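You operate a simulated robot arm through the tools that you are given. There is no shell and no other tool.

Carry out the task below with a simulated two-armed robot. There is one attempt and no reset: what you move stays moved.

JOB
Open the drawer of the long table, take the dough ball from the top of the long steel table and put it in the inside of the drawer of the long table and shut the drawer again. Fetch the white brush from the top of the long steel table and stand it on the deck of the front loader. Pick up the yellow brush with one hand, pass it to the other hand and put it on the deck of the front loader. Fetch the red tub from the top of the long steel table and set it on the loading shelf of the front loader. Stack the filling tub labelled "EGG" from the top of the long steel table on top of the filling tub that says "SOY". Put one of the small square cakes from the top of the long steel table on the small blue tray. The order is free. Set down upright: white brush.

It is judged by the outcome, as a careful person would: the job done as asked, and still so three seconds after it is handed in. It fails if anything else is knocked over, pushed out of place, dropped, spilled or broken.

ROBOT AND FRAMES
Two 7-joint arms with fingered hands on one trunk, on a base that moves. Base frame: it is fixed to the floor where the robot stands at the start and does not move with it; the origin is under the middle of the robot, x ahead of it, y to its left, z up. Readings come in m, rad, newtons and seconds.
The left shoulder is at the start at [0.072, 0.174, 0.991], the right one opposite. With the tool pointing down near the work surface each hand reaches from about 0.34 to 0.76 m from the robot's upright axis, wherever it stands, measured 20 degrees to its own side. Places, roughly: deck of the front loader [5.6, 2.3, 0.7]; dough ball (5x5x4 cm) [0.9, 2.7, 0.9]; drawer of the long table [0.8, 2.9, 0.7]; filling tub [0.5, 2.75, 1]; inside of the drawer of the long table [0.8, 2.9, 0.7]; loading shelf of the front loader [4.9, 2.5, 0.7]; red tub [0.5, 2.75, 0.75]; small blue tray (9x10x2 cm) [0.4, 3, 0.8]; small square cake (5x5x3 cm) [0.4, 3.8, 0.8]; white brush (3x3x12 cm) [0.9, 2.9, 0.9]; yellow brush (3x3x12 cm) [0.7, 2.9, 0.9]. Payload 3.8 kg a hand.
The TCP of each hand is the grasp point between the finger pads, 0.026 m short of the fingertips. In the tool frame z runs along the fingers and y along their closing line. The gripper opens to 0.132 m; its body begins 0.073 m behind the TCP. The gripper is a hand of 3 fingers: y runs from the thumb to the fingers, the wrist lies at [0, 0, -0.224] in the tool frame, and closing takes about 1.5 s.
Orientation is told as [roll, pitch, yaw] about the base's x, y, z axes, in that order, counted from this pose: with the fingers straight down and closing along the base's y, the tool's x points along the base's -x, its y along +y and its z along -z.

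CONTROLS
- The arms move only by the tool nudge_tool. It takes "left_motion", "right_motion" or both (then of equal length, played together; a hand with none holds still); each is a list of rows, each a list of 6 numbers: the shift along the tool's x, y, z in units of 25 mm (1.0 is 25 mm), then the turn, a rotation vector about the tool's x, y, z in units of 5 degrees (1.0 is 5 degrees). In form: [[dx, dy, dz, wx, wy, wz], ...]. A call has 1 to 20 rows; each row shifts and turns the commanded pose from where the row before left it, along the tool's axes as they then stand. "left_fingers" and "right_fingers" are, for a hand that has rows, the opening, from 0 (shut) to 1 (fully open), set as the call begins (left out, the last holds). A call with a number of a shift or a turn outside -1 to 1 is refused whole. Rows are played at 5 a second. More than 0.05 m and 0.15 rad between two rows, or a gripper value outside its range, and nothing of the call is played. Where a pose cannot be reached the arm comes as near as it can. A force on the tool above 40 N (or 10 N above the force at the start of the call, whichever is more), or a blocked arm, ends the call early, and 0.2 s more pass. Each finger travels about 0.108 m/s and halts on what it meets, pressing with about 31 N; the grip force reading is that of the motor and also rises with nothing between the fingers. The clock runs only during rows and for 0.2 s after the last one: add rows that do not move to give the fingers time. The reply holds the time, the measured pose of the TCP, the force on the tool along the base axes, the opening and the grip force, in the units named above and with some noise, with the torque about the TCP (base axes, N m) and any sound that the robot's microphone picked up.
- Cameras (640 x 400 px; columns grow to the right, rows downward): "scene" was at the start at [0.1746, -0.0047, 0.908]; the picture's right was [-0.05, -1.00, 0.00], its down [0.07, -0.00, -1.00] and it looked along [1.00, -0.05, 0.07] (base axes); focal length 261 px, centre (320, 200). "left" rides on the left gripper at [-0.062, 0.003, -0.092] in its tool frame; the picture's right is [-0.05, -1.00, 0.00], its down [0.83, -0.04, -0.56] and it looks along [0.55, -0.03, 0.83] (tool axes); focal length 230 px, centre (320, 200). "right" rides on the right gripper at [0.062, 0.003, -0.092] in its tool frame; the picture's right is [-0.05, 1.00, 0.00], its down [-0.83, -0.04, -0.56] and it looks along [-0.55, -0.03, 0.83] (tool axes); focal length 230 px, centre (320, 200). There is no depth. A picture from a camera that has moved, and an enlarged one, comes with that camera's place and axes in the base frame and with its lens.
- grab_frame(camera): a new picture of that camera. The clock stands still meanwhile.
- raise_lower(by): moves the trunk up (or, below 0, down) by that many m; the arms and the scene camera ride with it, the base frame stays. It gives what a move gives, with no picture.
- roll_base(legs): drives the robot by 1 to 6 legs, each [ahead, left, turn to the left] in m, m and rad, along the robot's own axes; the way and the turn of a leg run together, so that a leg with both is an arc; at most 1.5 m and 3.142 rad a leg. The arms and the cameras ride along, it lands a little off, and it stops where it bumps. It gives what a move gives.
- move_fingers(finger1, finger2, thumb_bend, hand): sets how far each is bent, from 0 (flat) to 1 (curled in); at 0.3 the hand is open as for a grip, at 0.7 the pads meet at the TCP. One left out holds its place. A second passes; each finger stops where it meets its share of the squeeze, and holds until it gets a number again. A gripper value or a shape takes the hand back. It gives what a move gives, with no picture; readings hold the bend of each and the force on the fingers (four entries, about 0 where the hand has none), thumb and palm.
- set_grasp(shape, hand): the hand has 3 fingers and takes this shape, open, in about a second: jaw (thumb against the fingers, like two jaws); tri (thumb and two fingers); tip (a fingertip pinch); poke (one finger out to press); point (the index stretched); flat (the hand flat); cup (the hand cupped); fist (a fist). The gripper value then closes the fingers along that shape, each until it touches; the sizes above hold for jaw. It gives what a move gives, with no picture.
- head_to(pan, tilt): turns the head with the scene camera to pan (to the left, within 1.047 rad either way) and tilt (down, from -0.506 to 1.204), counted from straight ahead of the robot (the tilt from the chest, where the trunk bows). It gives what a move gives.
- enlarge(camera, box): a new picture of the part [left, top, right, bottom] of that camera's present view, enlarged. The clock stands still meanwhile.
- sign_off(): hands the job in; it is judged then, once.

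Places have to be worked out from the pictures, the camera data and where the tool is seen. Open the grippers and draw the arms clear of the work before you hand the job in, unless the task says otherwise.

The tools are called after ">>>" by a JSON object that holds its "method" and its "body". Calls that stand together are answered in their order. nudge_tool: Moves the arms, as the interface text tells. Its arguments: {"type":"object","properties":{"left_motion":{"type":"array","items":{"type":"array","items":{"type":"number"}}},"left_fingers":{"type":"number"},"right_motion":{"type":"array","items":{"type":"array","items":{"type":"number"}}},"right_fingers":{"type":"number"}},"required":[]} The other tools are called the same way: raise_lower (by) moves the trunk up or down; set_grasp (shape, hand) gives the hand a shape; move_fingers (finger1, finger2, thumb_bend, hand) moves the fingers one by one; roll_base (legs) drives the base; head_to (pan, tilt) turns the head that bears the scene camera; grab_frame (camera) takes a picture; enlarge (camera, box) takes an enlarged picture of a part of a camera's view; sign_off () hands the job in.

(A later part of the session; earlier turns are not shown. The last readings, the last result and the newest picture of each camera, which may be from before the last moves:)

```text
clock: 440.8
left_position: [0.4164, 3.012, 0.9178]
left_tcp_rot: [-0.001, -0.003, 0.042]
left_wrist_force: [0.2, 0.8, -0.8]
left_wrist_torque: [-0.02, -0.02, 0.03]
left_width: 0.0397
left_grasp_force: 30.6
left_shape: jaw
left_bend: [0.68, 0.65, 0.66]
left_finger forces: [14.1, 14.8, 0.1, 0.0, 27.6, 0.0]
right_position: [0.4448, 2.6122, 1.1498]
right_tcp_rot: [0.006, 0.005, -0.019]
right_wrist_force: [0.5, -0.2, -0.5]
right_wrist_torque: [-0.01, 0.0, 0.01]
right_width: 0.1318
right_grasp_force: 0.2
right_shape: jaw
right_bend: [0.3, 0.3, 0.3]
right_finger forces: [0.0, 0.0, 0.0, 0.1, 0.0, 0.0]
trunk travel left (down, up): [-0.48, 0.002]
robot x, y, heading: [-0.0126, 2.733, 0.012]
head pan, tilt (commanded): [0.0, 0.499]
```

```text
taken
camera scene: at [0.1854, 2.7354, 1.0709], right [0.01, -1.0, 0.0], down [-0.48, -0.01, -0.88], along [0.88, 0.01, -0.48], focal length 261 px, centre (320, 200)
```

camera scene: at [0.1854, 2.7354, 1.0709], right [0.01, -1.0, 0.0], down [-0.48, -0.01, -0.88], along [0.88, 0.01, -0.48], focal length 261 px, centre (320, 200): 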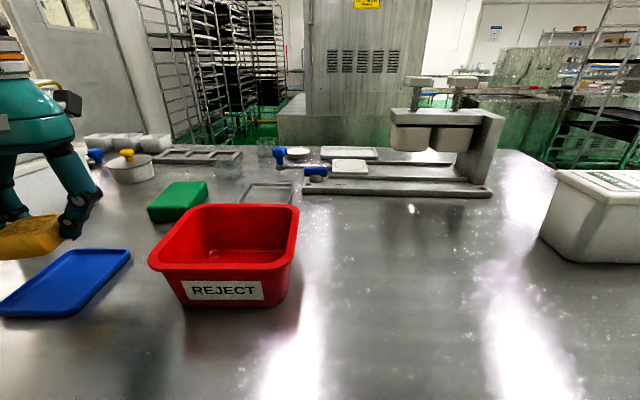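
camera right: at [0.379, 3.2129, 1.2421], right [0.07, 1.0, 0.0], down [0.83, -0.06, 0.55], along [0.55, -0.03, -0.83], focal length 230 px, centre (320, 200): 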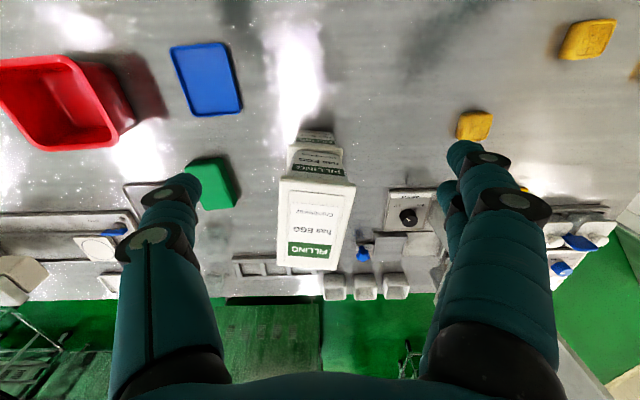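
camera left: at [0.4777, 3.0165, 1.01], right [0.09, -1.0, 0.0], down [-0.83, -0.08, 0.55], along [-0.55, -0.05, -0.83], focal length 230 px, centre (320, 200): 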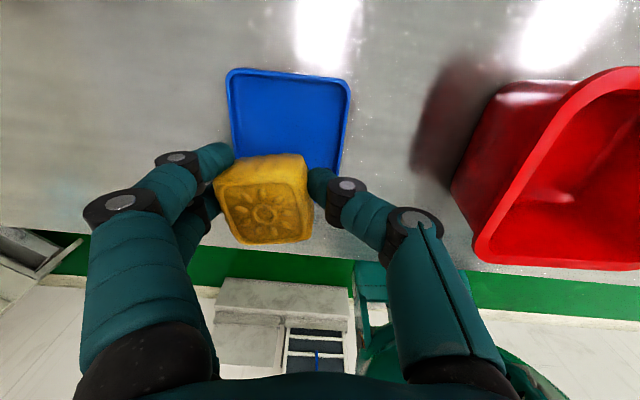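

Cake (0.414, 3.039) vs tray centre (0.411, 3.034): good. I shift 4 mm and lower to just above the rim.

>>> {"method": "nudge_tool", "body": {"left_motion": [[0.1, -0.16, 0.5, 0, 0, 0], [0, 0, 0.5, 0, 0, 0], [0, 0, 0.4, 0, 0, 0], [0, 0, 0, 0, 0, 0]]}}

>>> {"method": "grab_frame", "body": {"camera": "left"}}

>>> {"method": "head_to", "body": {"pan": 0.5, "tilt": 0.6}}

>>> {"method": "grab_frame", "body": {"camera": "scene"}}

```text
clock: 441.8
left_position: [0.4148, 3.0072, 0.8824]
left_tcp_rot: [-0.003, -0.002, 0.041]
left_wrist_force: [-0.4, 0.6, -0.6]
left_wrist_torque: [-0.02, -0.01, -0.02]
left_width: 0.0397
left_grasp_force: 30.8
left_shape: jaw
left_bend: [0.68, 0.65, 0.66]
left_finger forces: [14.0, 14.8, 0.0, 0.0, 27.6, 0.0]
right_position: [0.4453, 2.6124, 1.1515]
right_tcp_rot: [0.006, 0.005, -0.017]
right_wrist_force: [0.7, 0.1, 0.9]
right_wrist_torque: [-0.03, -0.02, 0.01]
right_width: 0.1321
right_grasp_force: 0.0
right_shape: jaw
right_bend: [0.3, 0.3, 0.3]
right_finger forces: [0.0, 0.0, 0.0, 0.0, 0.1, 0.0]
trunk travel left (down, up): [-0.48, 0.002]
robot x, y, heading: [-0.0144, 2.7342, 0.008]
head pan, tilt (commanded): [0.0, 0.499]
```

```text
taken
camera left: at [0.4758, 3.0125, 0.9748], right [0.09, -1.0, 0.0], down [-0.83, -0.08, 0.55], along [-0.55, -0.05, -0.83], focal length 230 px, centre (320, 200)
```

left: 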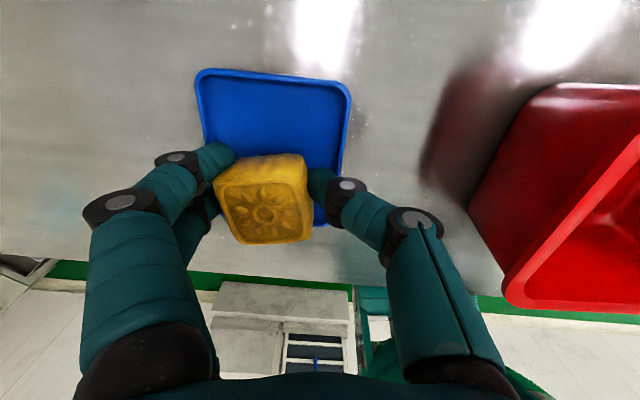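

```text
clock: 442.7
left_position: [0.4142, 3.007, 0.8836]
left_tcp_rot: [-0.002, -0.002, 0.044]
left_wrist_force: [0.5, -0.4, -0.2]
left_wrist_torque: [-0.02, 0.0, 0.0]
left_width: 0.0396
left_grasp_force: 30.8
left_shape: jaw
left_bend: [0.68, 0.65, 0.66]
left_finger forces: [14.1, 14.8, 0.1, 0.0, 27.6, 0.0]
right_position: [0.4449, 2.6139, 1.1494]
right_tcp_rot: [0.006, 0.003, -0.018]
right_wrist_force: [0.1, -0.6, 0.3]
right_wrist_torque: [0.03, -0.02, 0.01]
right_width: 0.1319
right_grasp_force: 0.1
right_shape: jaw
right_bend: [0.3, 0.3, 0.3]
right_finger forces: [0.0, 0.1, 0.0, 0.1, 0.0, 0.0]
trunk travel left (down, up): [-0.48, 0.002]
robot x, y, heading: [-0.0179, 2.7334, 0.013]
head pan, tilt (commanded): [0.499, 0.6]
```

```text
taken
camera scene: at [0.1717, 2.7776, 1.0617], right [0.49, -0.87, 0.0], down [-0.49, -0.28, -0.83], along [0.72, 0.4, -0.56], focal length 261 px, centre (320, 200)
```

scene: 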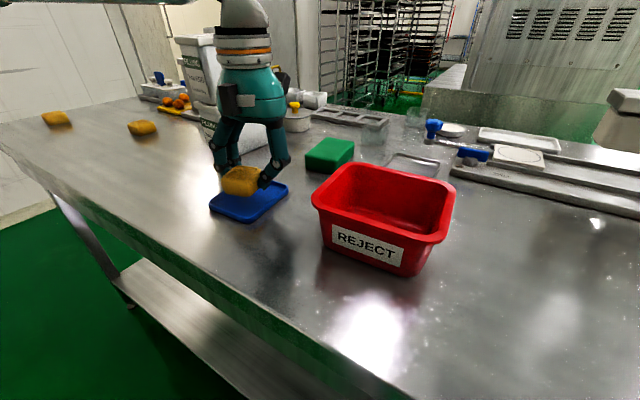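

>>> {"method": "enlarge", "body": {"camera": "scene", "box": [190, 120, 320, 240]}}

```text
3.33 times, centred on (255, 180) of scene
camera zoom: at [0.1717, 2.7776, 1.0617], right [0.49, -0.87, 0.0], down [-0.49, -0.28, -0.83], along [0.72, 0.4, -0.56], focal length 870 px, centre (537, 267)
```

zoom: 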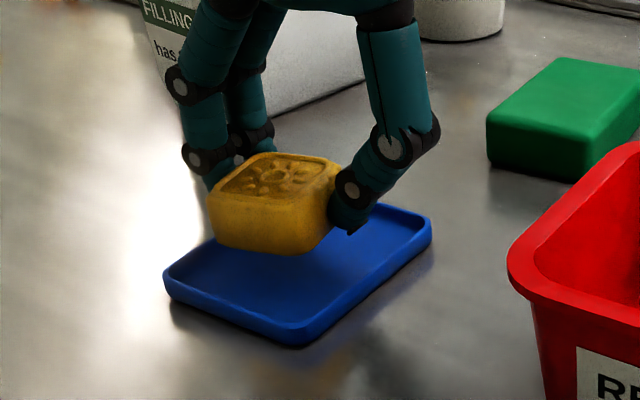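

The tray rim is low, and the thumb seems to fit inside it. I lower in small steps, watching the force.

>>> {"method": "nudge_tool", "body": {"left_motion": [[0, 0, 0.2, 0, 0, 0], [0, 0, 0.2, 0, 0, 0], [0, 0, 0, 0, 0, 0]]}}

>>> {"method": "enlarge", "body": {"camera": "scene", "box": [190, 120, 320, 240]}}

```text
clock: 443.5
left_position: [0.4148, 3.0067, 0.873]
left_tcp_rot: [0.0, -0.003, 0.042]
left_wrist_force: [-0.2, 0.4, 0.4]
left_wrist_torque: [0.0, 0.0, -0.01]
left_width: 0.04
left_grasp_force: 30.9
left_shape: jaw
left_bend: [0.68, 0.65, 0.66]
left_finger forces: [14.1, 14.9, 0.0, 0.0, 27.5, 0.0]
right_position: [0.4462, 2.613, 1.1493]
right_tcp_rot: [0.006, 0.006, -0.019]
right_wrist_force: [0.9, 0.7, 0.5]
right_wrist_torque: [0.0, -0.01, 0.04]
right_width: 0.132
right_grasp_force: 0.1
right_shape: jaw
right_bend: [0.3, 0.3, 0.3]
right_finger forces: [0.0, 0.0, 0.1, 0.1, 0.1, 0.0]
trunk travel left (down, up): [-0.48, 0.002]
robot x, y, heading: [-0.0146, 2.7345, 0.014]
head pan, tilt (commanded): [0.499, 0.6]
```

```text
3.33 times, centred on (255, 180) of scene
camera zoom: at [0.1716, 2.7776, 1.0617], right [0.49, -0.87, 0.0], down [-0.49, -0.28, -0.83], along [0.72, 0.4, -0.56], focal length 870 px, centre (537, 267)
```

zoom: 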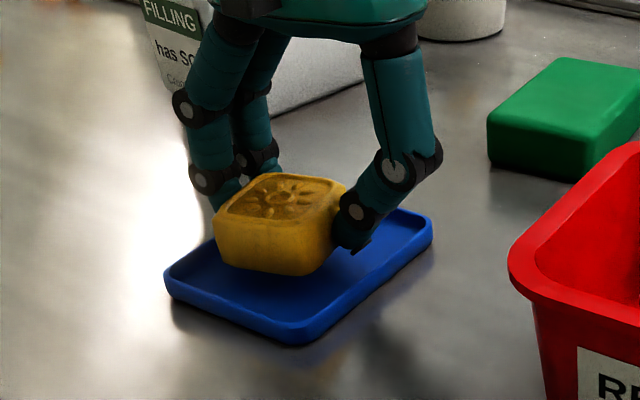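

>>> {"method": "nudge_tool", "body": {"left_motion": [[0, 0, 0.15, 0, 0, 0], [0, 0, 0.15, 0, 0, 0], [0, 0, 0, 0, 0, 0]]}}

>>> {"method": "enlarge", "body": {"camera": "scene", "box": [190, 120, 320, 240]}}

```text
clock: 444.3
left_position: [0.4136, 3.0078, 0.8656]
left_tcp_rot: [-0.002, 0.0, 0.04]
left_wrist_force: [-0.9, 0.3, 0.4]
left_wrist_torque: [0.01, 0.02, 0.02]
left_width: 0.0399
left_grasp_force: 31.0
left_shape: jaw
left_bend: [0.68, 0.65, 0.66]
left_finger forces: [14.1, 14.9, 0.0, 0.0, 27.6, 0.0]
right_position: [0.4457, 2.6147, 1.1502]
right_tcp_rot: [0.006, 0.004, -0.017]
right_wrist_force: [0.5, -0.5, -0.4]
right_wrist_torque: [-0.01, 0.01, 0.0]
right_width: 0.132
right_grasp_force: 0.0
right_shape: jaw
right_bend: [0.3, 0.3, 0.3]
right_finger forces: [0.0, 0.0, 0.0, 0.0, 0.0, 0.0]
trunk travel left (down, up): [-0.48, 0.002]
robot x, y, heading: [-0.0199, 2.7304, 0.014]
head pan, tilt (commanded): [0.499, 0.6]
```

```text
3.33 times, centred on (255, 180) of scene
camera zoom: at [0.1716, 2.7776, 1.0617], right [0.49, -0.87, 0.0], down [-0.49, -0.28, -0.83], along [0.72, 0.4, -0.56], focal length 870 px, centre (537, 267)
```

zoom: 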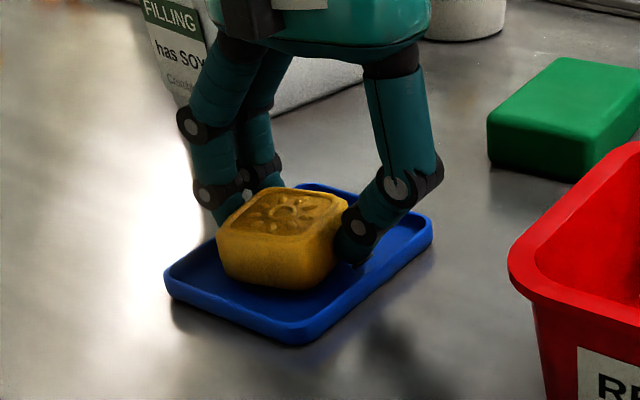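

The cake is almost on the tray floor. I lower 2.5 mm more, then open only slightly so the fingers don't push the rim.

>>> {"method": "nudge_tool", "body": {"left_motion": [[0, 0, 0.1, 0, 0, 0], [0, 0, 0, 0, 0, 0]]}}

>>> {"method": "nudge_tool", "body": {"left_motion": [[0, 0, 0, 0, 0, 0], [0, 0, 0, 0, 0, 0]], "left_fingers": 0.37}}

>>> {"method": "enlarge", "body": {"camera": "scene", "box": [190, 120, 320, 240]}}

>>> {"method": "grab_frame", "body": {"camera": "left"}}

```text
clock: 444.9
left_position: [0.4141, 3.0061, 0.8636]
left_tcp_rot: [-0.001, -0.002, 0.041]
left_wrist_force: [-0.1, 0.0, -1.3]
left_wrist_torque: [-0.04, -0.01, 0.0]
left_width: 0.0396
left_grasp_force: 30.5
left_shape: jaw
left_bend: [0.68, 0.65, 0.66]
left_finger forces: [14.1, 14.9, 0.0, 0.0, 27.6, 0.0]
right_position: [0.446, 2.613, 1.1499]
right_tcp_rot: [0.005, 0.005, -0.017]
right_wrist_force: [-0.3, 0.2, -0.3]
right_wrist_torque: [0.01, 0.01, -0.02]
right_width: 0.1321
right_grasp_force: 0.0
right_shape: jaw
right_bend: [0.3, 0.3, 0.3]
right_finger forces: [0.0, 0.1, 0.1, 0.0, 0.1, 0.1]
trunk travel left (down, up): [-0.48, 0.002]
robot x, y, heading: [-0.0157, 2.7309, 0.009]
head pan, tilt (commanded): [0.499, 0.6]
```

```text
clock: 445.5
left_position: [0.4139, 3.0072, 0.8643]
left_tcp_rot: [-0.001, -0.005, 0.043]
left_wrist_force: [0.8, 1.9, 0.9]
left_wrist_torque: [0.0, 0.03, 0.02]
left_width: 0.0469
left_grasp_force: 0.1
left_shape: jaw
left_bend: [0.74, 0.73, 0.7]
left_finger forces: [0.7, 0.0, 0.1, 0.1, 1.5, 0.0]
right_position: [0.445, 2.613, 1.1505]
right_tcp_rot: [0.006, 0.005, -0.017]
right_wrist_force: [0.3, 0.6, 0.5]
right_wrist_torque: [0.01, 0.03, -0.01]
right_width: 0.1317
right_grasp_force: 0.0
right_shape: jaw
right_bend: [0.3, 0.3, 0.3]
right_finger forces: [0.1, 0.0, 0.1, 0.1, 0.0, 0.0]
trunk travel left (down, up): [-0.48, 0.002]
robot x, y, heading: [-0.0143, 2.7341, 0.011]
head pan, tilt (commanded): [0.499, 0.6]
```

```text
3.33 times, centred on (255, 180) of scene
camera zoom: at [0.1715, 2.7777, 1.0618], right [0.49, -0.87, 0.0], down [-0.49, -0.28, -0.83], along [0.72, 0.4, -0.56], focal length 870 px, centre (537, 267)
```

zoom: 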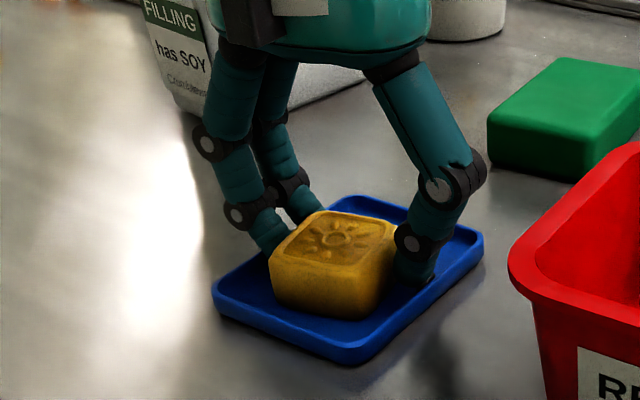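

```text
taken
camera left: at [0.4758, 3.0124, 0.9553], right [0.09, -1.0, 0.0], down [-0.83, -0.08, 0.55], along [-0.55, -0.05, -0.83], focal length 230 px, centre (320, 200)
```

left: 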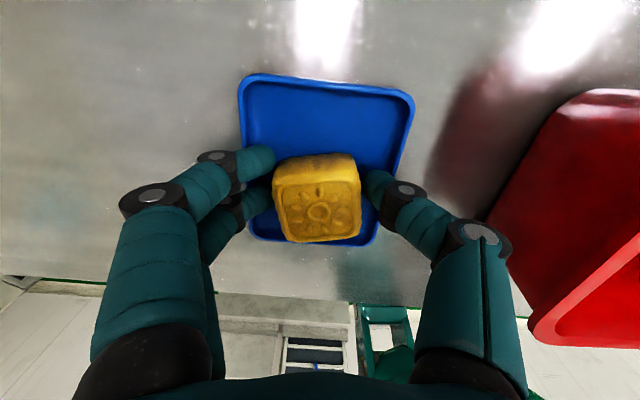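

Opening re-centred the fingers and dragged the tray about 2.7 cm toward −y. I push it gently back with the fingers still inside it, moving +y in small steps.

>>> {"method": "nudge_tool", "body": {"left_motion": [[0, 0.2, 0, 0, 0, 0], [0, 0.2, 0, 0, 0, 0], [0, 0.2, 0, 0, 0, 0], [0, 0.2, 0, 0, 0, 0], [0, 0, 0, 0, 0, 0]]}}

>>> {"method": "grab_frame", "body": {"camera": "left"}}

>>> {"method": "enlarge", "body": {"camera": "scene", "box": [190, 120, 320, 240]}}

```text
clock: 446.7
left_position: [0.4126, 3.0268, 0.8645]
left_tcp_rot: [-0.002, -0.001, 0.043]
left_wrist_force: [-0.1, -0.6, 0.3]
left_wrist_torque: [-0.03, -0.01, -0.06]
left_width: 0.0473
left_grasp_force: 0.0
left_shape: jaw
left_bend: [0.74, 0.74, 0.7]
left_finger forces: [1.1, 0.6, 0.0, 0.0, 0.5, 0.0]
right_position: [0.4459, 2.6127, 1.1509]
right_tcp_rot: [0.005, 0.004, -0.016]
right_wrist_force: [0.9, 0.8, 0.4]
right_wrist_torque: [-0.01, -0.01, -0.02]
right_width: 0.1318
right_grasp_force: 0.0
right_shape: jaw
right_bend: [0.3, 0.3, 0.3]
right_finger forces: [0.0, 0.1, 0.0, 0.1, 0.0, 0.0]
trunk travel left (down, up): [-0.48, 0.002]
robot x, y, heading: [-0.0143, 2.7362, 0.009]
head pan, tilt (commanded): [0.499, 0.6]
```

```text
taken
camera left: at [0.4749, 3.0325, 0.9554], right [0.09, -1.0, 0.0], down [-0.83, -0.08, 0.55], along [-0.55, -0.05, -0.83], focal length 230 px, centre (320, 200)
```

left: 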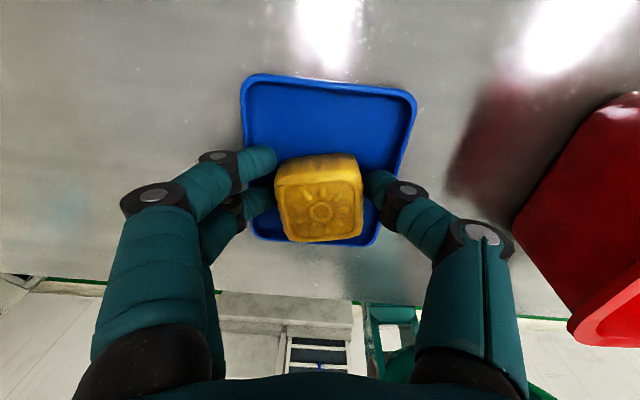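

```text
3.33 times, centred on (255, 180) of scene
camera zoom: at [0.1716, 2.7775, 1.0618], right [0.49, -0.87, 0.0], down [-0.49, -0.28, -0.83], along [0.72, 0.4, -0.56], focal length 870 px, centre (537, 267)
```

zoom: 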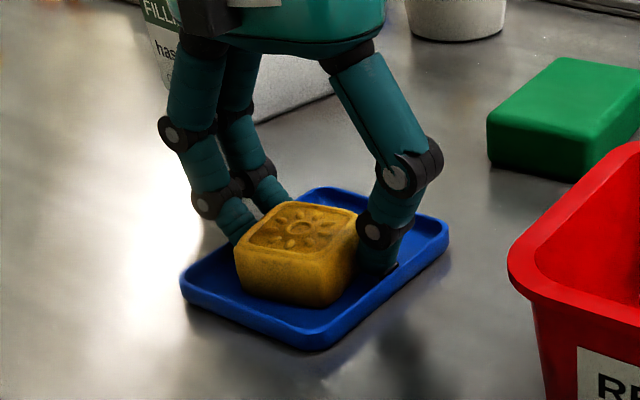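

The tray follows. About 8 mm remains to its original place.

>>> {"method": "nudge_tool", "body": {"left_motion": [[0, 0.2, 0, 0, 0, 0], [0, 0.2, 0, 0, 0, 0], [0, 0, 0, 0, 0, 0]]}}

>>> {"method": "enlarge", "body": {"camera": "scene", "box": [190, 120, 320, 240]}}

```text
clock: 447.5
left_position: [0.4132, 3.0367, 0.8633]
left_tcp_rot: [-0.003, -0.002, 0.041]
left_wrist_force: [0.5, -0.8, 1.0]
left_wrist_torque: [0.06, 0.01, -0.03]
left_width: 0.0474
left_grasp_force: 0.0
left_shape: jaw
left_bend: [0.74, 0.74, 0.7]
left_finger forces: [1.4, 0.6, 0.1, 0.0, 0.8, 0.0]
right_position: [0.4453, 2.6125, 1.1502]
right_tcp_rot: [0.005, 0.004, -0.017]
right_wrist_force: [1.2, -0.5, 0.8]
right_wrist_torque: [0.0, -0.04, 0.02]
right_width: 0.1319
right_grasp_force: 0.0
right_shape: jaw
right_bend: [0.3, 0.3, 0.3]
right_finger forces: [0.1, 0.0, 0.0, 0.0, 0.1, 0.0]
trunk travel left (down, up): [-0.48, 0.002]
robot x, y, heading: [-0.0174, 2.7352, 0.013]
head pan, tilt (commanded): [0.499, 0.6]
```

```text
3.33 times, centred on (255, 180) of scene
camera zoom: at [0.1715, 2.7775, 1.0618], right [0.49, -0.87, 0.0], down [-0.49, -0.28, -0.83], along [0.72, 0.4, -0.56], focal length 870 px, centre (537, 267)
```

zoom: 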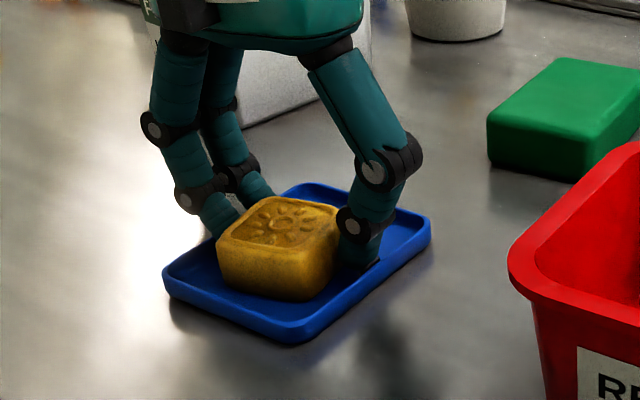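

The tray is back exactly where it was, with the cake in it. I raise the fingers 1 cm above the rim first, then open wide.

>>> {"method": "nudge_tool", "body": {"left_motion": [[0, 0, -0.2, 0, 0, 0], [0, 0, -0.2, 0, 0, 0], [0, 0, 0, 0, 0, 0]]}}

>>> {"method": "enlarge", "body": {"camera": "scene", "box": [190, 120, 320, 240]}}

```text
clock: 448.3
left_position: [0.4136, 3.0378, 0.8737]
left_tcp_rot: [-0.003, -0.003, 0.041]
left_wrist_force: [0.1, 0.0, -0.1]
left_wrist_torque: [0.0, 0.0, 0.0]
left_width: 0.0483
left_grasp_force: 0.0
left_shape: jaw
left_bend: [0.74, 0.74, 0.7]
left_finger forces: [0.0, 0.1, 0.0, 0.1, 0.0, 0.0]
right_position: [0.4459, 2.6126, 1.1495]
right_tcp_rot: [0.005, 0.006, -0.015]
right_wrist_force: [0.5, 0.1, 0.6]
right_wrist_torque: [-0.01, 0.0, 0.0]
right_width: 0.1316
right_grasp_force: 0.0
right_shape: jaw
right_bend: [0.3, 0.3, 0.3]
right_finger forces: [0.1, 0.0, 0.1, 0.0, 0.0, 0.1]
trunk travel left (down, up): [-0.48, 0.002]
robot x, y, heading: [-0.0178, 2.737, 0.007]
head pan, tilt (commanded): [0.499, 0.6]
```

```text
3.33 times, centred on (255, 180) of scene
camera zoom: at [0.1716, 2.7777, 1.0617], right [0.49, -0.87, 0.0], down [-0.49, -0.28, -0.83], along [0.72, 0.4, -0.56], focal length 870 px, centre (537, 267)
```

zoom: 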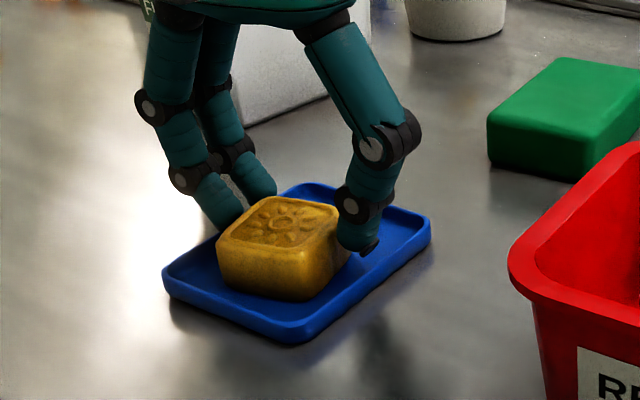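

The cake stays in the tray and the fingers are free. I open and raise the left hand.

>>> {"method": "nudge_tool", "body": {"left_motion": [[0, 0, -0.3, 0, 0, 0], [0, 0, -0.6, 0, 0, 0], [0, 0, -0.9, 0, 0, 0], [0, 0, -0.9, 0, 0, 0], [0, 0, -0.9, 0, 0, 0], [0, 0, -0.9, 0, 0, 0], [0, 0, -0.9, 0, 0, 0], [0, 0, -0.9, 0, 0, 0], [0, 0, -0.9, 0, 0, 0], [0, 0, -0.9, 0, 0, 0]], "left_fingers": 0.6}}

>>> {"method": "head_to", "body": {"pan": 0.1, "tilt": 0.6}}

>>> {"method": "grab_frame", "body": {"camera": "scene"}}

>>> {"method": "grab_frame", "body": {"camera": "left"}}

>>> {"method": "grab_frame", "body": {"camera": "right"}}

```text
clock: 450.5
left_position: [0.413, 3.0373, 1.0762]
left_tcp_rot: [-0.001, -0.001, 0.043]
left_wrist_force: [-1.1, -0.5, -0.1]
left_wrist_torque: [-0.01, 0.01, 0.02]
left_width: 0.0786
left_grasp_force: 0.0
left_shape: jaw
left_bend: [0.71, 0.71, 0.71]
left_finger forces: [0.0, 0.1, 0.1, 0.0, 0.0, 0.0]
right_position: [0.445, 2.6129, 1.1501]
right_tcp_rot: [0.006, 0.005, -0.018]
right_wrist_force: [-0.1, 1.0, -0.2]
right_wrist_torque: [0.02, -0.04, 0.01]
right_width: 0.1322
right_grasp_force: 0.0
right_shape: jaw
right_bend: [0.3, 0.3, 0.3]
right_finger forces: [0.0, 0.0, 0.1, 0.0, 0.0, 0.0]
trunk travel left (down, up): [-0.48, 0.002]
robot x, y, heading: [-0.0106, 2.734, 0.011]
head pan, tilt (commanded): [0.499, 0.6]
```

```text
clock: 451.4
left_position: [0.4114, 3.0379, 1.0754]
left_tcp_rot: [0.001, -0.002, 0.041]
left_wrist_force: [-0.3, -0.1, 0.4]
left_wrist_torque: [-0.01, -0.01, 0.01]
left_width: 0.0786
left_grasp_force: 0.0
left_shape: jaw
left_bend: [0.71, 0.71, 0.71]
left_finger forces: [0.0, 0.0, 0.0, 0.0, 0.1, 0.0]
right_position: [0.4454, 2.613, 1.1493]
right_tcp_rot: [0.004, 0.007, -0.019]
right_wrist_force: [0.0, 0.1, -0.6]
right_wrist_torque: [-0.02, 0.0, 0.0]
right_width: 0.1323
right_grasp_force: 0.0
right_shape: jaw
right_bend: [0.3, 0.3, 0.3]
right_finger forces: [0.1, 0.0, 0.0, 0.0, 0.0, 0.0]
trunk travel left (down, up): [-0.48, 0.002]
robot x, y, heading: [-0.0149, 2.7329, 0.011]
head pan, tilt (commanded): [0.099, 0.6]
```

```text
taken
camera scene: at [0.1823, 2.7443, 1.0617], right [0.11, -0.99, 0.0], down [-0.56, -0.06, -0.83], along [0.82, 0.09, -0.56], focal length 261 px, centre (320, 200)
```

scene: 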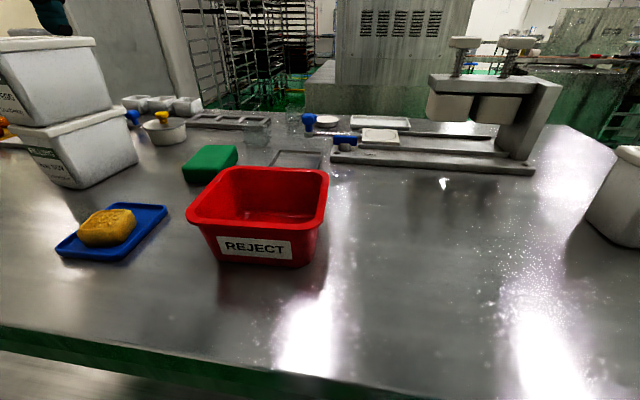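

```text
taken
camera left: at [0.4736, 3.0427, 1.167], right [0.09, -1.0, 0.0], down [-0.83, -0.08, 0.55], along [-0.55, -0.05, -0.83], focal length 230 px, centre (320, 200)
```

left: 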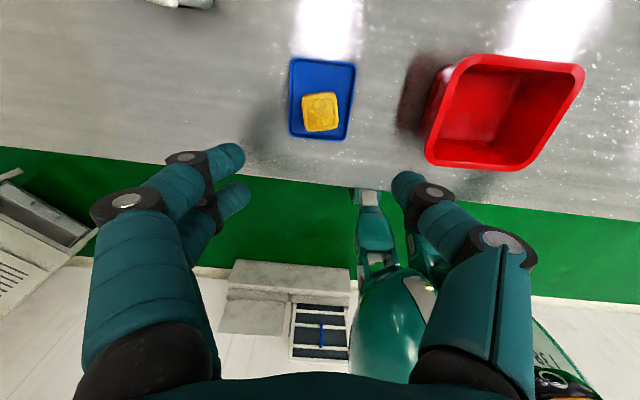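

```text
taken
camera right: at [0.3855, 2.6171, 1.2423], right [0.07, 1.0, 0.01], down [0.83, -0.06, 0.55], along [0.55, -0.03, -0.83], focal length 230 px, centre (320, 200)
```

right: 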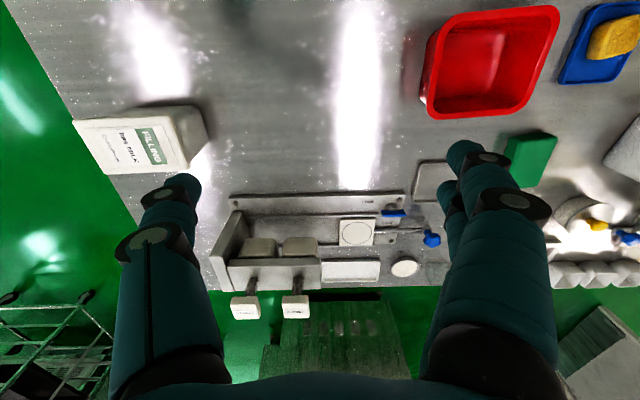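

The cake sits on the blue tray. Now the red tub: rim ≈12 cm (x) × 13 cm (y), centre (0.423, 2.836), rim z≈0.90. I will span it along x with the left hand, so I move above it and yaw the hand 90°.

>>> {"method": "nudge_tool", "body": {"left_motion": [[-0.08, -0.9, -0.3, 0, 0, 0], [-0.08, -0.9, -0.3, 0, 0, 0], [-0.08, -0.9, -0.3, 0, 0, 0], [-0.08, -0.9, 0, 0, 0, 0], [-0.08, -0.9, 0, 0, 0, 0], [-0.08, -0.9, 0, 0, 0, 0], [0, -0.9, 0, 0, 0, 0], [0, -0.9, 0, 0, 0, 0], [0, -0.9, 0, 0, 0, 0]], "left_fingers": 1.0}}

>>> {"method": "nudge_tool", "body": {"left_motion": [[0, 0, 0, 0, 0, -1], [0, 0, 0, 0, 0, -1], [0, 0, 0, 0, 0, -1], [0, 0, 0, 0, 0, -1], [0, 0, 0, 0, 0, -1], [0, 0, 0, 0, 0, -1], [0, 0, 0, 0, 0, -1], [0, 0, 0, 0, 0, -1], [0, 0, 0, 0, 0, -1], [0, 0, 0, 0, 0, -1], [0, 0, 0, 0, 0, -1], [0, 0, 0, 0, 0, -1], [0, 0, 0, 0, 0, -1], [0, 0, 0, 0, 0, -1], [0, 0, 0, 0, 0, -1], [0, 0, 0, 0, 0, -1], [0, 0, 0, 0, 0, -1], [0, 0, 0, 0, 0, -0.5]]}}

>>> {"method": "grab_frame", "body": {"camera": "left"}}

>>> {"method": "grab_frame", "body": {"camera": "scene"}}

```text
clock: 453.4
left_position: [0.4331, 2.8349, 1.0988]
left_tcp_rot: [0.001, -0.001, 0.04]
left_wrist_force: [1.0, -0.1, 0.0]
left_wrist_torque: [0.0, 0.01, -0.02]
left_width: 0.132
left_grasp_force: 0.1
left_shape: jaw
left_bend: [0.3, 0.3, 0.3]
left_finger forces: [0.1, 0.0, 0.0, 0.0, 0.0, 0.0]
right_position: [0.4456, 2.6129, 1.1503]
right_tcp_rot: [0.006, 0.005, -0.018]
right_wrist_force: [0.0, 0.0, 0.5]
right_wrist_torque: [0.04, -0.02, 0.0]
right_width: 0.1319
right_grasp_force: 0.1
right_shape: jaw
right_bend: [0.3, 0.3, 0.3]
right_finger forces: [0.0, 0.0, 0.1, 0.0, 0.0, 0.1]
trunk travel left (down, up): [-0.48, 0.002]
robot x, y, heading: [-0.0117, 2.7336, 0.009]
head pan, tilt (commanded): [0.099, 0.6]
```

```text
clock: 457.2
left_position: [0.4329, 2.8356, 1.0992]
left_tcp_rot: [-0.003, 0.001, 1.572]
left_wrist_force: [-0.1, 0.1, -0.2]
left_wrist_torque: [0.01, 0.03, 0.05]
left_width: 0.1319
left_grasp_force: 0.2
left_shape: jaw
left_bend: [0.3, 0.3, 0.3]
left_finger forces: [0.1, 0.0, 0.0, 0.0, 0.0, 0.0]
right_position: [0.445, 2.6133, 1.1485]
right_tcp_rot: [0.007, 0.005, -0.018]
right_wrist_force: [-0.7, 0.8, -0.1]
right_wrist_torque: [0.03, 0.01, 0.01]
right_width: 0.1321
right_grasp_force: 0.1
right_shape: jaw
right_bend: [0.3, 0.3, 0.3]
right_finger forces: [0.1, 0.0, 0.0, 0.0, 0.0, 0.1]
trunk travel left (down, up): [-0.48, 0.002]
robot x, y, heading: [-0.0144, 2.7334, 0.015]
head pan, tilt (commanded): [0.099, 0.6]
```

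```text
taken
camera left: at [0.43, 2.8968, 1.1905], right [1.0, 0.05, 0.0], down [0.04, -0.83, 0.56], along [0.03, -0.56, -0.83], focal length 230 px, centre (320, 200)
```

left: 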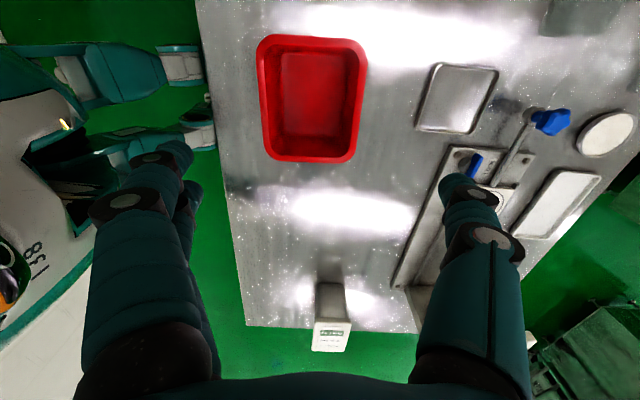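

```text
taken
camera scene: at [0.1823, 2.7442, 1.0617], right [0.11, -0.99, 0.0], down [-0.56, -0.06, -0.83], along [0.82, 0.09, -0.56], focal length 261 px, centre (320, 200)
```

scene: 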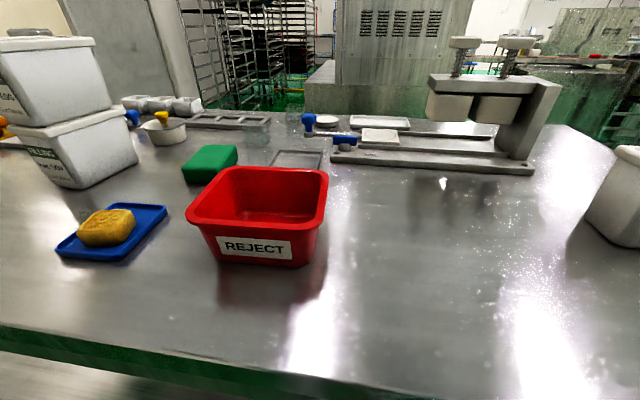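

Rim: x 0.3645–0.4815, y 2.767–2.899 → centre (0.423, 2.833). I centre the hand (7 mm clearance each side) and descend to just above the rim.

>>> {"method": "nudge_tool", "body": {"left_motion": [[0.1, 0.4, 0, 0, 0, 0], [0, 0, 0.9, 0, 0, 0], [0, 0, 0.9, 0, 0, 0], [0, 0, 0.9, 0, 0, 0], [0, 0, 0.9, 0, 0, 0], [0, 0, 0.9, 0, 0, 0], [0, 0, 0.9, 0, 0, 0], [0, 0, 0.9, 0, 0, 0], [0, 0, 0, 0, 0, 0]]}}

>>> {"method": "grab_frame", "body": {"camera": "left"}}

>>> {"method": "enlarge", "body": {"camera": "scene", "box": [150, 80, 370, 290]}}

```text
clock: 459.2
left_position: [0.4242, 2.8333, 0.9412]
left_tcp_rot: [-0.004, 0.001, 1.57]
left_wrist_force: [0.1, -0.3, -0.2]
left_wrist_torque: [-0.04, 0.01, 0.04]
left_width: 0.1319
left_grasp_force: 0.0
left_shape: jaw
left_bend: [0.3, 0.3, 0.3]
left_finger forces: [0.0, 0.1, 0.0, 0.0, 0.1, 0.0]
right_position: [0.4445, 2.6131, 1.1497]
right_tcp_rot: [0.003, 0.004, -0.017]
right_wrist_force: [-0.1, -0.8, -0.3]
right_wrist_torque: [0.02, 0.02, 0.03]
right_width: 0.1317
right_grasp_force: 0.1
right_shape: jaw
right_bend: [0.3, 0.3, 0.3]
right_finger forces: [0.0, 0.1, 0.1, 0.0, 0.0, 0.1]
trunk travel left (down, up): [-0.48, 0.002]
robot x, y, heading: [-0.0124, 2.7304, 0.009]
head pan, tilt (commanded): [0.099, 0.6]
```

```text
taken
camera left: at [0.4213, 2.8943, 1.0323], right [1.0, 0.05, 0.0], down [0.04, -0.83, 0.56], along [0.03, -0.56, -0.83], focal length 230 px, centre (320, 200)
```

left: 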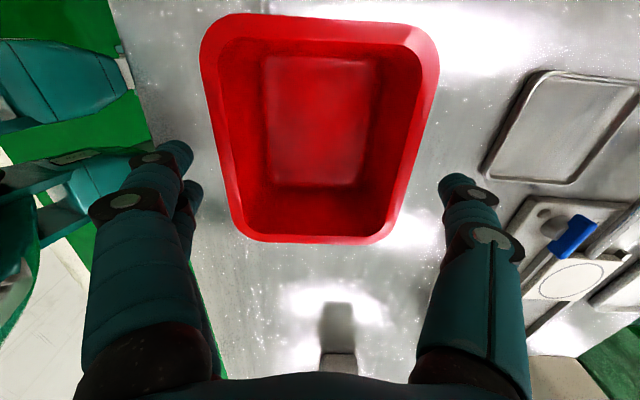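

```text
1.90 times, centred on (260, 185) of scene
camera zoom: at [0.1822, 2.7442, 1.0618], right [0.11, -0.99, 0.0], down [-0.56, -0.06, -0.83], along [0.82, 0.09, -0.56], focal length 497 px, centre (434, 229)
```

zoom: 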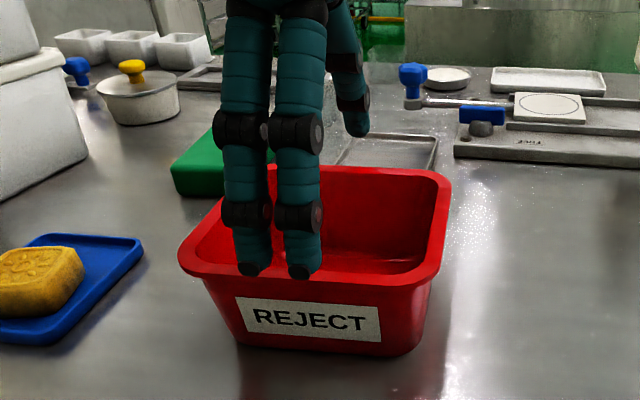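

Clearance is good on both sides. I descend the last 4.4 cm so the fingertips go below the rim.

>>> {"method": "nudge_tool", "body": {"left_motion": [[0, 0, 0.5, 0, 0, 0], [0, 0, 0.5, 0, 0, 0], [0, 0, 0.4, 0, 0, 0], [0, 0, 0.36, 0, 0, 0], [0, 0, 0, 0, 0, 0]]}}

>>> {"method": "grab_frame", "body": {"camera": "left"}}

>>> {"method": "enlarge", "body": {"camera": "scene", "box": [150, 80, 370, 290]}}

```text
clock: 460.4
left_position: [0.4236, 2.8319, 0.8967]
left_tcp_rot: [-0.003, 0.002, 1.57]
left_wrist_force: [-0.8, 0.5, -0.2]
left_wrist_torque: [-0.01, 0.02, 0.03]
left_width: 0.1319
left_grasp_force: 0.2
left_shape: jaw
left_bend: [0.3, 0.3, 0.3]
left_finger forces: [0.0, 0.0, 0.0, 0.0, 0.0, 0.0]
right_position: [0.4459, 2.6125, 1.1505]
right_tcp_rot: [0.006, 0.003, -0.019]
right_wrist_force: [0.4, 0.5, 0.5]
right_wrist_torque: [-0.01, 0.0, 0.01]
right_width: 0.1319
right_grasp_force: 0.1
right_shape: jaw
right_bend: [0.3, 0.3, 0.3]
right_finger forces: [0.0, 0.0, 0.0, 0.1, 0.1, 0.0]
trunk travel left (down, up): [-0.48, 0.002]
robot x, y, heading: [-0.0132, 2.7354, 0.01]
head pan, tilt (commanded): [0.099, 0.6]
```

```text
taken
camera left: at [0.4207, 2.8941, 0.9884], right [1.0, 0.05, 0.0], down [0.04, -0.83, 0.56], along [0.03, -0.56, -0.83], focal length 230 px, centre (320, 200)
```

left: 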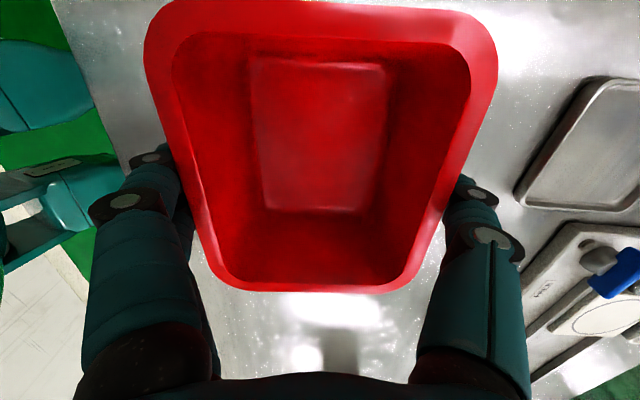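

```text
1.90 times, centred on (260, 185) of scene
camera zoom: at [0.1823, 2.7442, 1.0618], right [0.11, -0.99, 0.0], down [-0.56, -0.06, -0.83], along [0.82, 0.09, -0.56], focal length 497 px, centre (434, 229)
```

zoom: 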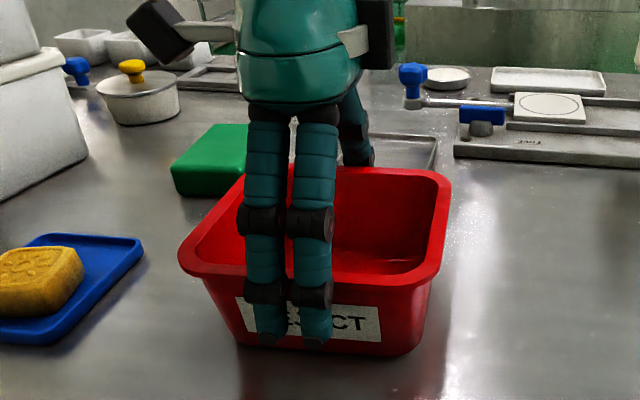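

Fingers and thumb are outside and below the rim without contact. I close on the tub.

>>> {"method": "nudge_tool", "body": {"left_motion": [[0, 0, 0, 0, 0, 0], [0, 0, 0, 0, 0, 0], [0, 0, 0, 0, 0, 0], [0, 0, 0, 0, 0, 0], [0, 0, 0, 0, 0, 0]], "left_fingers": 0.0}}

>>> {"method": "grab_frame", "body": {"camera": "left"}}

>>> {"method": "enlarge", "body": {"camera": "scene", "box": [150, 80, 370, 290]}}

```text
clock: 461.6
left_position: [0.4237, 2.833, 0.8976]
left_tcp_rot: [-0.002, 0.002, 1.569]
left_wrist_force: [-0.3, -0.7, 0.4]
left_wrist_torque: [0.0, 0.01, 0.02]
left_width: 0.1045
left_grasp_force: 31.8
left_shape: jaw
left_bend: [0.6, 0.6, 0.58]
left_finger forces: [14.3, 14.2, 0.0, 0.0, 28.1, 0.0]
right_position: [0.4462, 2.6136, 1.1494]
right_tcp_rot: [0.006, 0.006, -0.018]
right_wrist_force: [-0.1, 0.2, -0.4]
right_wrist_torque: [0.01, 0.02, -0.02]
right_width: 0.1321
right_grasp_force: 0.1
right_shape: jaw
right_bend: [0.3, 0.3, 0.3]
right_finger forces: [0.0, 0.1, 0.1, 0.0, 0.1, 0.0]
trunk travel left (down, up): [-0.48, 0.002]
robot x, y, heading: [-0.0169, 2.7328, 0.009]
head pan, tilt (commanded): [0.099, 0.6]
```

```text
taken
camera left: at [0.4208, 2.8942, 0.9884], right [1.0, 0.05, 0.0], down [0.04, -0.83, 0.56], along [0.03, -0.56, -0.83], focal length 230 px, centre (320, 200)
```

left: 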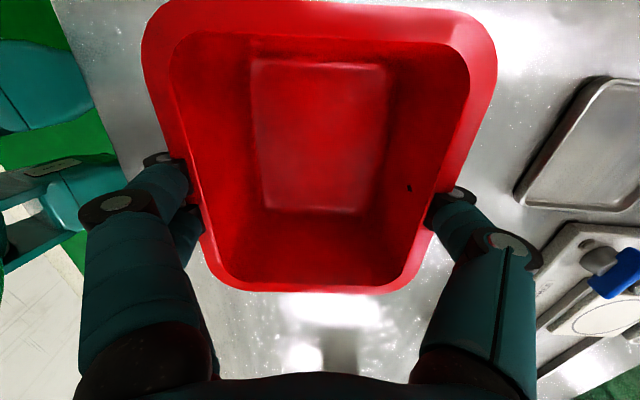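

```text
1.90 times, centred on (260, 185) of scene
camera zoom: at [0.1824, 2.7442, 1.0617], right [0.11, -0.99, 0.0], down [-0.56, -0.06, -0.83], along [0.82, 0.09, -0.56], focal length 497 px, centre (434, 229)
```

zoom: 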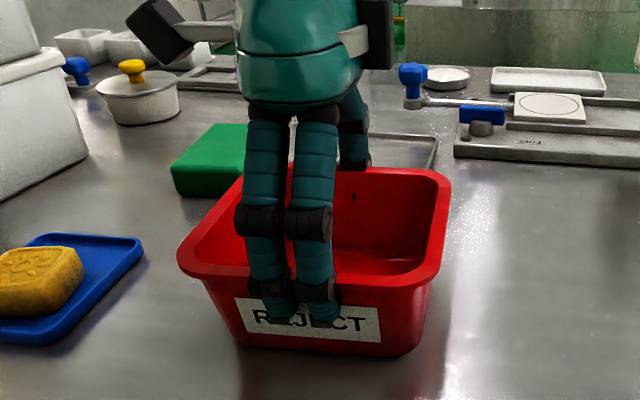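

Firm grip below the rim (28 N). I lift gently.

>>> {"method": "nudge_tool", "body": {"left_motion": [[0, 0, -0.3, 0, 0, 0], [0, 0, -0.5, 0, 0, 0], [0, 0, -0.7, 0, 0, 0], [0, 0, -0.8, 0, 0, 0]]}}

>>> {"method": "enlarge", "body": {"camera": "scene", "box": [150, 60, 370, 270]}}

```text
clock: 462.6
left_position: [0.424, 2.8319, 0.9554]
left_tcp_rot: [-0.001, 0.001, 1.569]
left_wrist_force: [0.1, -0.1, -0.9]
left_wrist_torque: [-0.02, 0.02, 0.03]
left_width: 0.105
left_grasp_force: 30.8
left_shape: jaw
left_bend: [0.6, 0.6, 0.58]
left_finger forces: [14.1, 14.1, 0.1, 0.1, 28.2, 0.0]
right_position: [0.4452, 2.6108, 1.1501]
right_tcp_rot: [0.005, 0.005, -0.018]
right_wrist_force: [-0.1, -0.4, -0.2]
right_wrist_torque: [0.03, -0.01, 0.0]
right_width: 0.1318
right_grasp_force: 0.1
right_shape: jaw
right_bend: [0.3, 0.3, 0.3]
right_finger forces: [0.0, 0.1, 0.1, 0.1, 0.0, 0.0]
trunk travel left (down, up): [-0.48, 0.002]
robot x, y, heading: [-0.0127, 2.7353, 0.006]
head pan, tilt (commanded): [0.099, 0.6]
```

```text
1.90 times, centred on (260, 165) of scene
camera zoom: at [0.1822, 2.7442, 1.0618], right [0.11, -0.99, 0.0], down [-0.56, -0.06, -0.83], along [0.82, 0.09, -0.56], focal length 497 px, centre (434, 267)
```

zoom: 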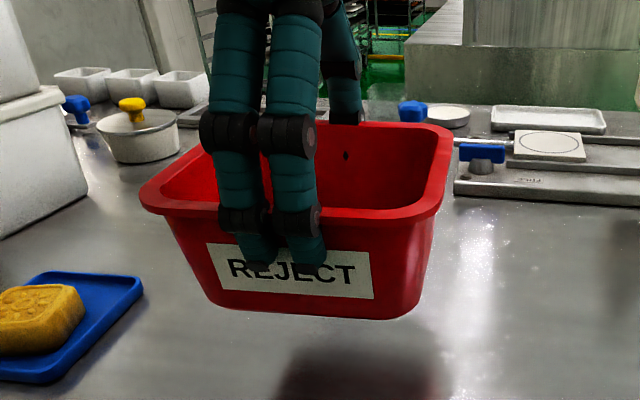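

The tub is up and light. I raise it to z≈1.10, back away from the table and start the route to the loader.

>>> {"method": "nudge_tool", "body": {"left_motion": [[0, 0, -0.8, 0, 0, 0], [0, 0, -0.8, 0, 0, 0], [0, 0, -0.8, 0, 0, 0], [0, 0, -0.8, 0, 0, 0], [0, 0, -0.8, 0, 0, 0], [0, 0, -0.8, 0, 0, 0], [0, 0, -0.8, 0, 0, 0]]}}

>>> {"method": "roll_base", "body": {"legs": [[-0.39, 0, 0]]}}

>>> {"method": "head_to", "body": {"pan": 0.0, "tilt": 0.35}}

>>> {"method": "grab_frame", "body": {"camera": "scene"}}

```text
clock: 464.2
left_position: [0.4225, 2.8329, 1.0951]
left_tcp_rot: [-0.003, 0.003, 1.571]
left_wrist_force: [-0.4, 0.6, -0.9]
left_wrist_torque: [-0.05, -0.05, 0.0]
left_width: 0.1051
left_grasp_force: 30.6
left_shape: jaw
left_bend: [0.6, 0.6, 0.58]
left_finger forces: [14.2, 14.1, 0.0, 0.0, 28.1, 0.1]
right_position: [0.4455, 2.6125, 1.1506]
right_tcp_rot: [0.004, 0.008, -0.017]
right_wrist_force: [-1.0, 0.3, 1.4]
right_wrist_torque: [-0.01, 0.02, 0.0]
right_width: 0.1318
right_grasp_force: 0.1
right_shape: jaw
right_bend: [0.3, 0.3, 0.3]
right_finger forces: [0.0, 0.1, 0.1, 0.0, 0.0, 0.1]
trunk travel left (down, up): [-0.48, 0.002]
robot x, y, heading: [-0.0162, 2.7322, 0.008]
head pan, tilt (commanded): [0.099, 0.6]
```

```text
clock: 466.6
left_position: [0.0267, 2.8283, 1.0946]
left_tcp_rot: [-0.001, 0.002, 1.57]
left_wrist_force: [0.0, -0.1, -1.1]
left_wrist_torque: [-0.01, -0.02, 0.03]
left_width: 0.1049
left_grasp_force: 31.1
left_shape: jaw
left_bend: [0.6, 0.6, 0.58]
left_finger forces: [14.3, 14.1, 0.1, 0.0, 28.1, 0.0]
right_position: [0.0502, 2.6091, 1.1494]
right_tcp_rot: [0.005, 0.005, -0.014]
right_wrist_force: [-0.6, -0.1, -0.5]
right_wrist_torque: [0.03, -0.03, 0.03]
right_width: 0.1319
right_grasp_force: 0.0
right_shape: jaw
right_bend: [0.3, 0.3, 0.3]
right_finger forces: [0.0, 0.0, 0.1, 0.0, 0.1, 0.0]
trunk travel left (down, up): [-0.48, 0.002]
robot x, y, heading: [-0.4109, 2.7313, 0.014]
head pan, tilt (commanded): [0.099, 0.6]
```

```text
clock: 467.4
left_position: [0.0258, 2.8292, 1.0947]
left_tcp_rot: [-0.001, 0.003, 1.571]
left_wrist_force: [-0.4, 0.7, -0.9]
left_wrist_torque: [0.0, -0.03, -0.01]
left_width: 0.1045
left_grasp_force: 31.2
left_shape: jaw
left_bend: [0.6, 0.6, 0.58]
left_finger forces: [14.3, 14.2, 0.0, 0.0, 28.1, 0.0]
right_position: [0.0501, 2.6093, 1.1489]
right_tcp_rot: [0.005, 0.004, -0.014]
right_wrist_force: [0.0, -0.1, -0.8]
right_wrist_torque: [0.0, 0.02, 0.01]
right_width: 0.1317
right_grasp_force: 0.0
right_shape: jaw
right_bend: [0.3, 0.3, 0.3]
right_finger forces: [0.0, 0.0, 0.0, 0.0, 0.0, 0.0]
trunk travel left (down, up): [-0.48, 0.002]
robot x, y, heading: [-0.4092, 2.7268, 0.016]
head pan, tilt (commanded): [0.0, 0.351]
```

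```text
taken
camera scene: at [-0.2088, 2.7314, 1.0844], right [0.01, -1.0, 0.0], down [-0.34, 0.0, -0.94], along [0.94, 0.01, -0.34], focal length 261 px, centre (320, 200)
```

scene: 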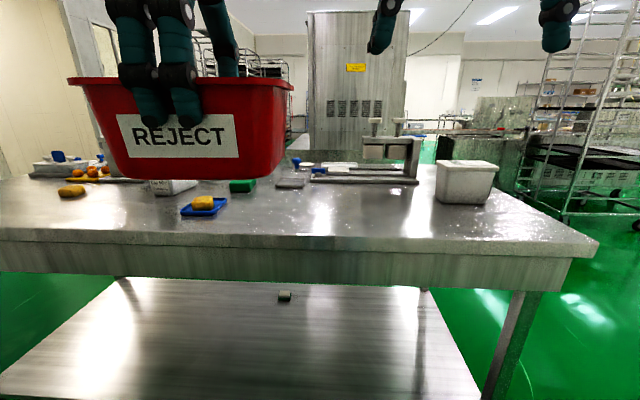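

All is as intended on the table. I drive south, then east along y≈1.2.

>>> {"method": "roll_base", "body": {"legs": [[0, -1.48, -0.01], [0.95, 0, 0], [0.9, 0, 0]]}}

>>> {"method": "grab_frame", "body": {"camera": "scene"}}

```text
clock: 489.4
left_position: [1.8846, 1.3754, 1.0939]
left_tcp_rot: [-0.001, 0.002, 1.574]
left_wrist_force: [0.1, -0.2, -0.8]
left_wrist_torque: [-0.03, 0.01, 0.05]
left_width: 0.1047
left_grasp_force: 30.5
left_shape: jaw
left_bend: [0.6, 0.6, 0.58]
left_finger forces: [14.3, 14.2, 0.0, 0.1, 28.1, 0.0]
right_position: [1.9074, 1.1557, 1.1498]
right_tcp_rot: [0.006, 0.004, -0.012]
right_wrist_force: [0.3, 0.3, -1.1]
right_wrist_torque: [0.0, 0.02, 0.01]
right_width: 0.1318
right_grasp_force: 0.0
right_shape: jaw
right_bend: [0.3, 0.3, 0.3]
right_finger forces: [0.0, 0.0, 0.0, 0.1, 0.0, 0.0]
trunk travel left (down, up): [-0.48, 0.002]
robot x, y, heading: [1.4505, 1.2749, 0.016]
head pan, tilt (commanded): [0.0, 0.351]
```

```text
taken
camera scene: at [1.6499, 1.2769, 1.0845], right [0.02, -1.0, 0.0], down [-0.34, -0.01, -0.94], along [0.94, 0.01, -0.34], focal length 261 px, centre (320, 200)
```

scene: 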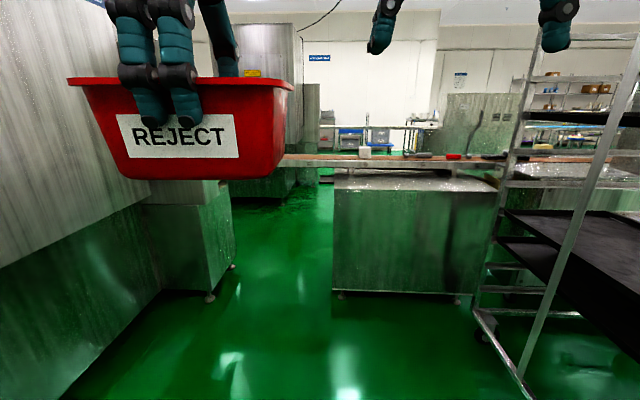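

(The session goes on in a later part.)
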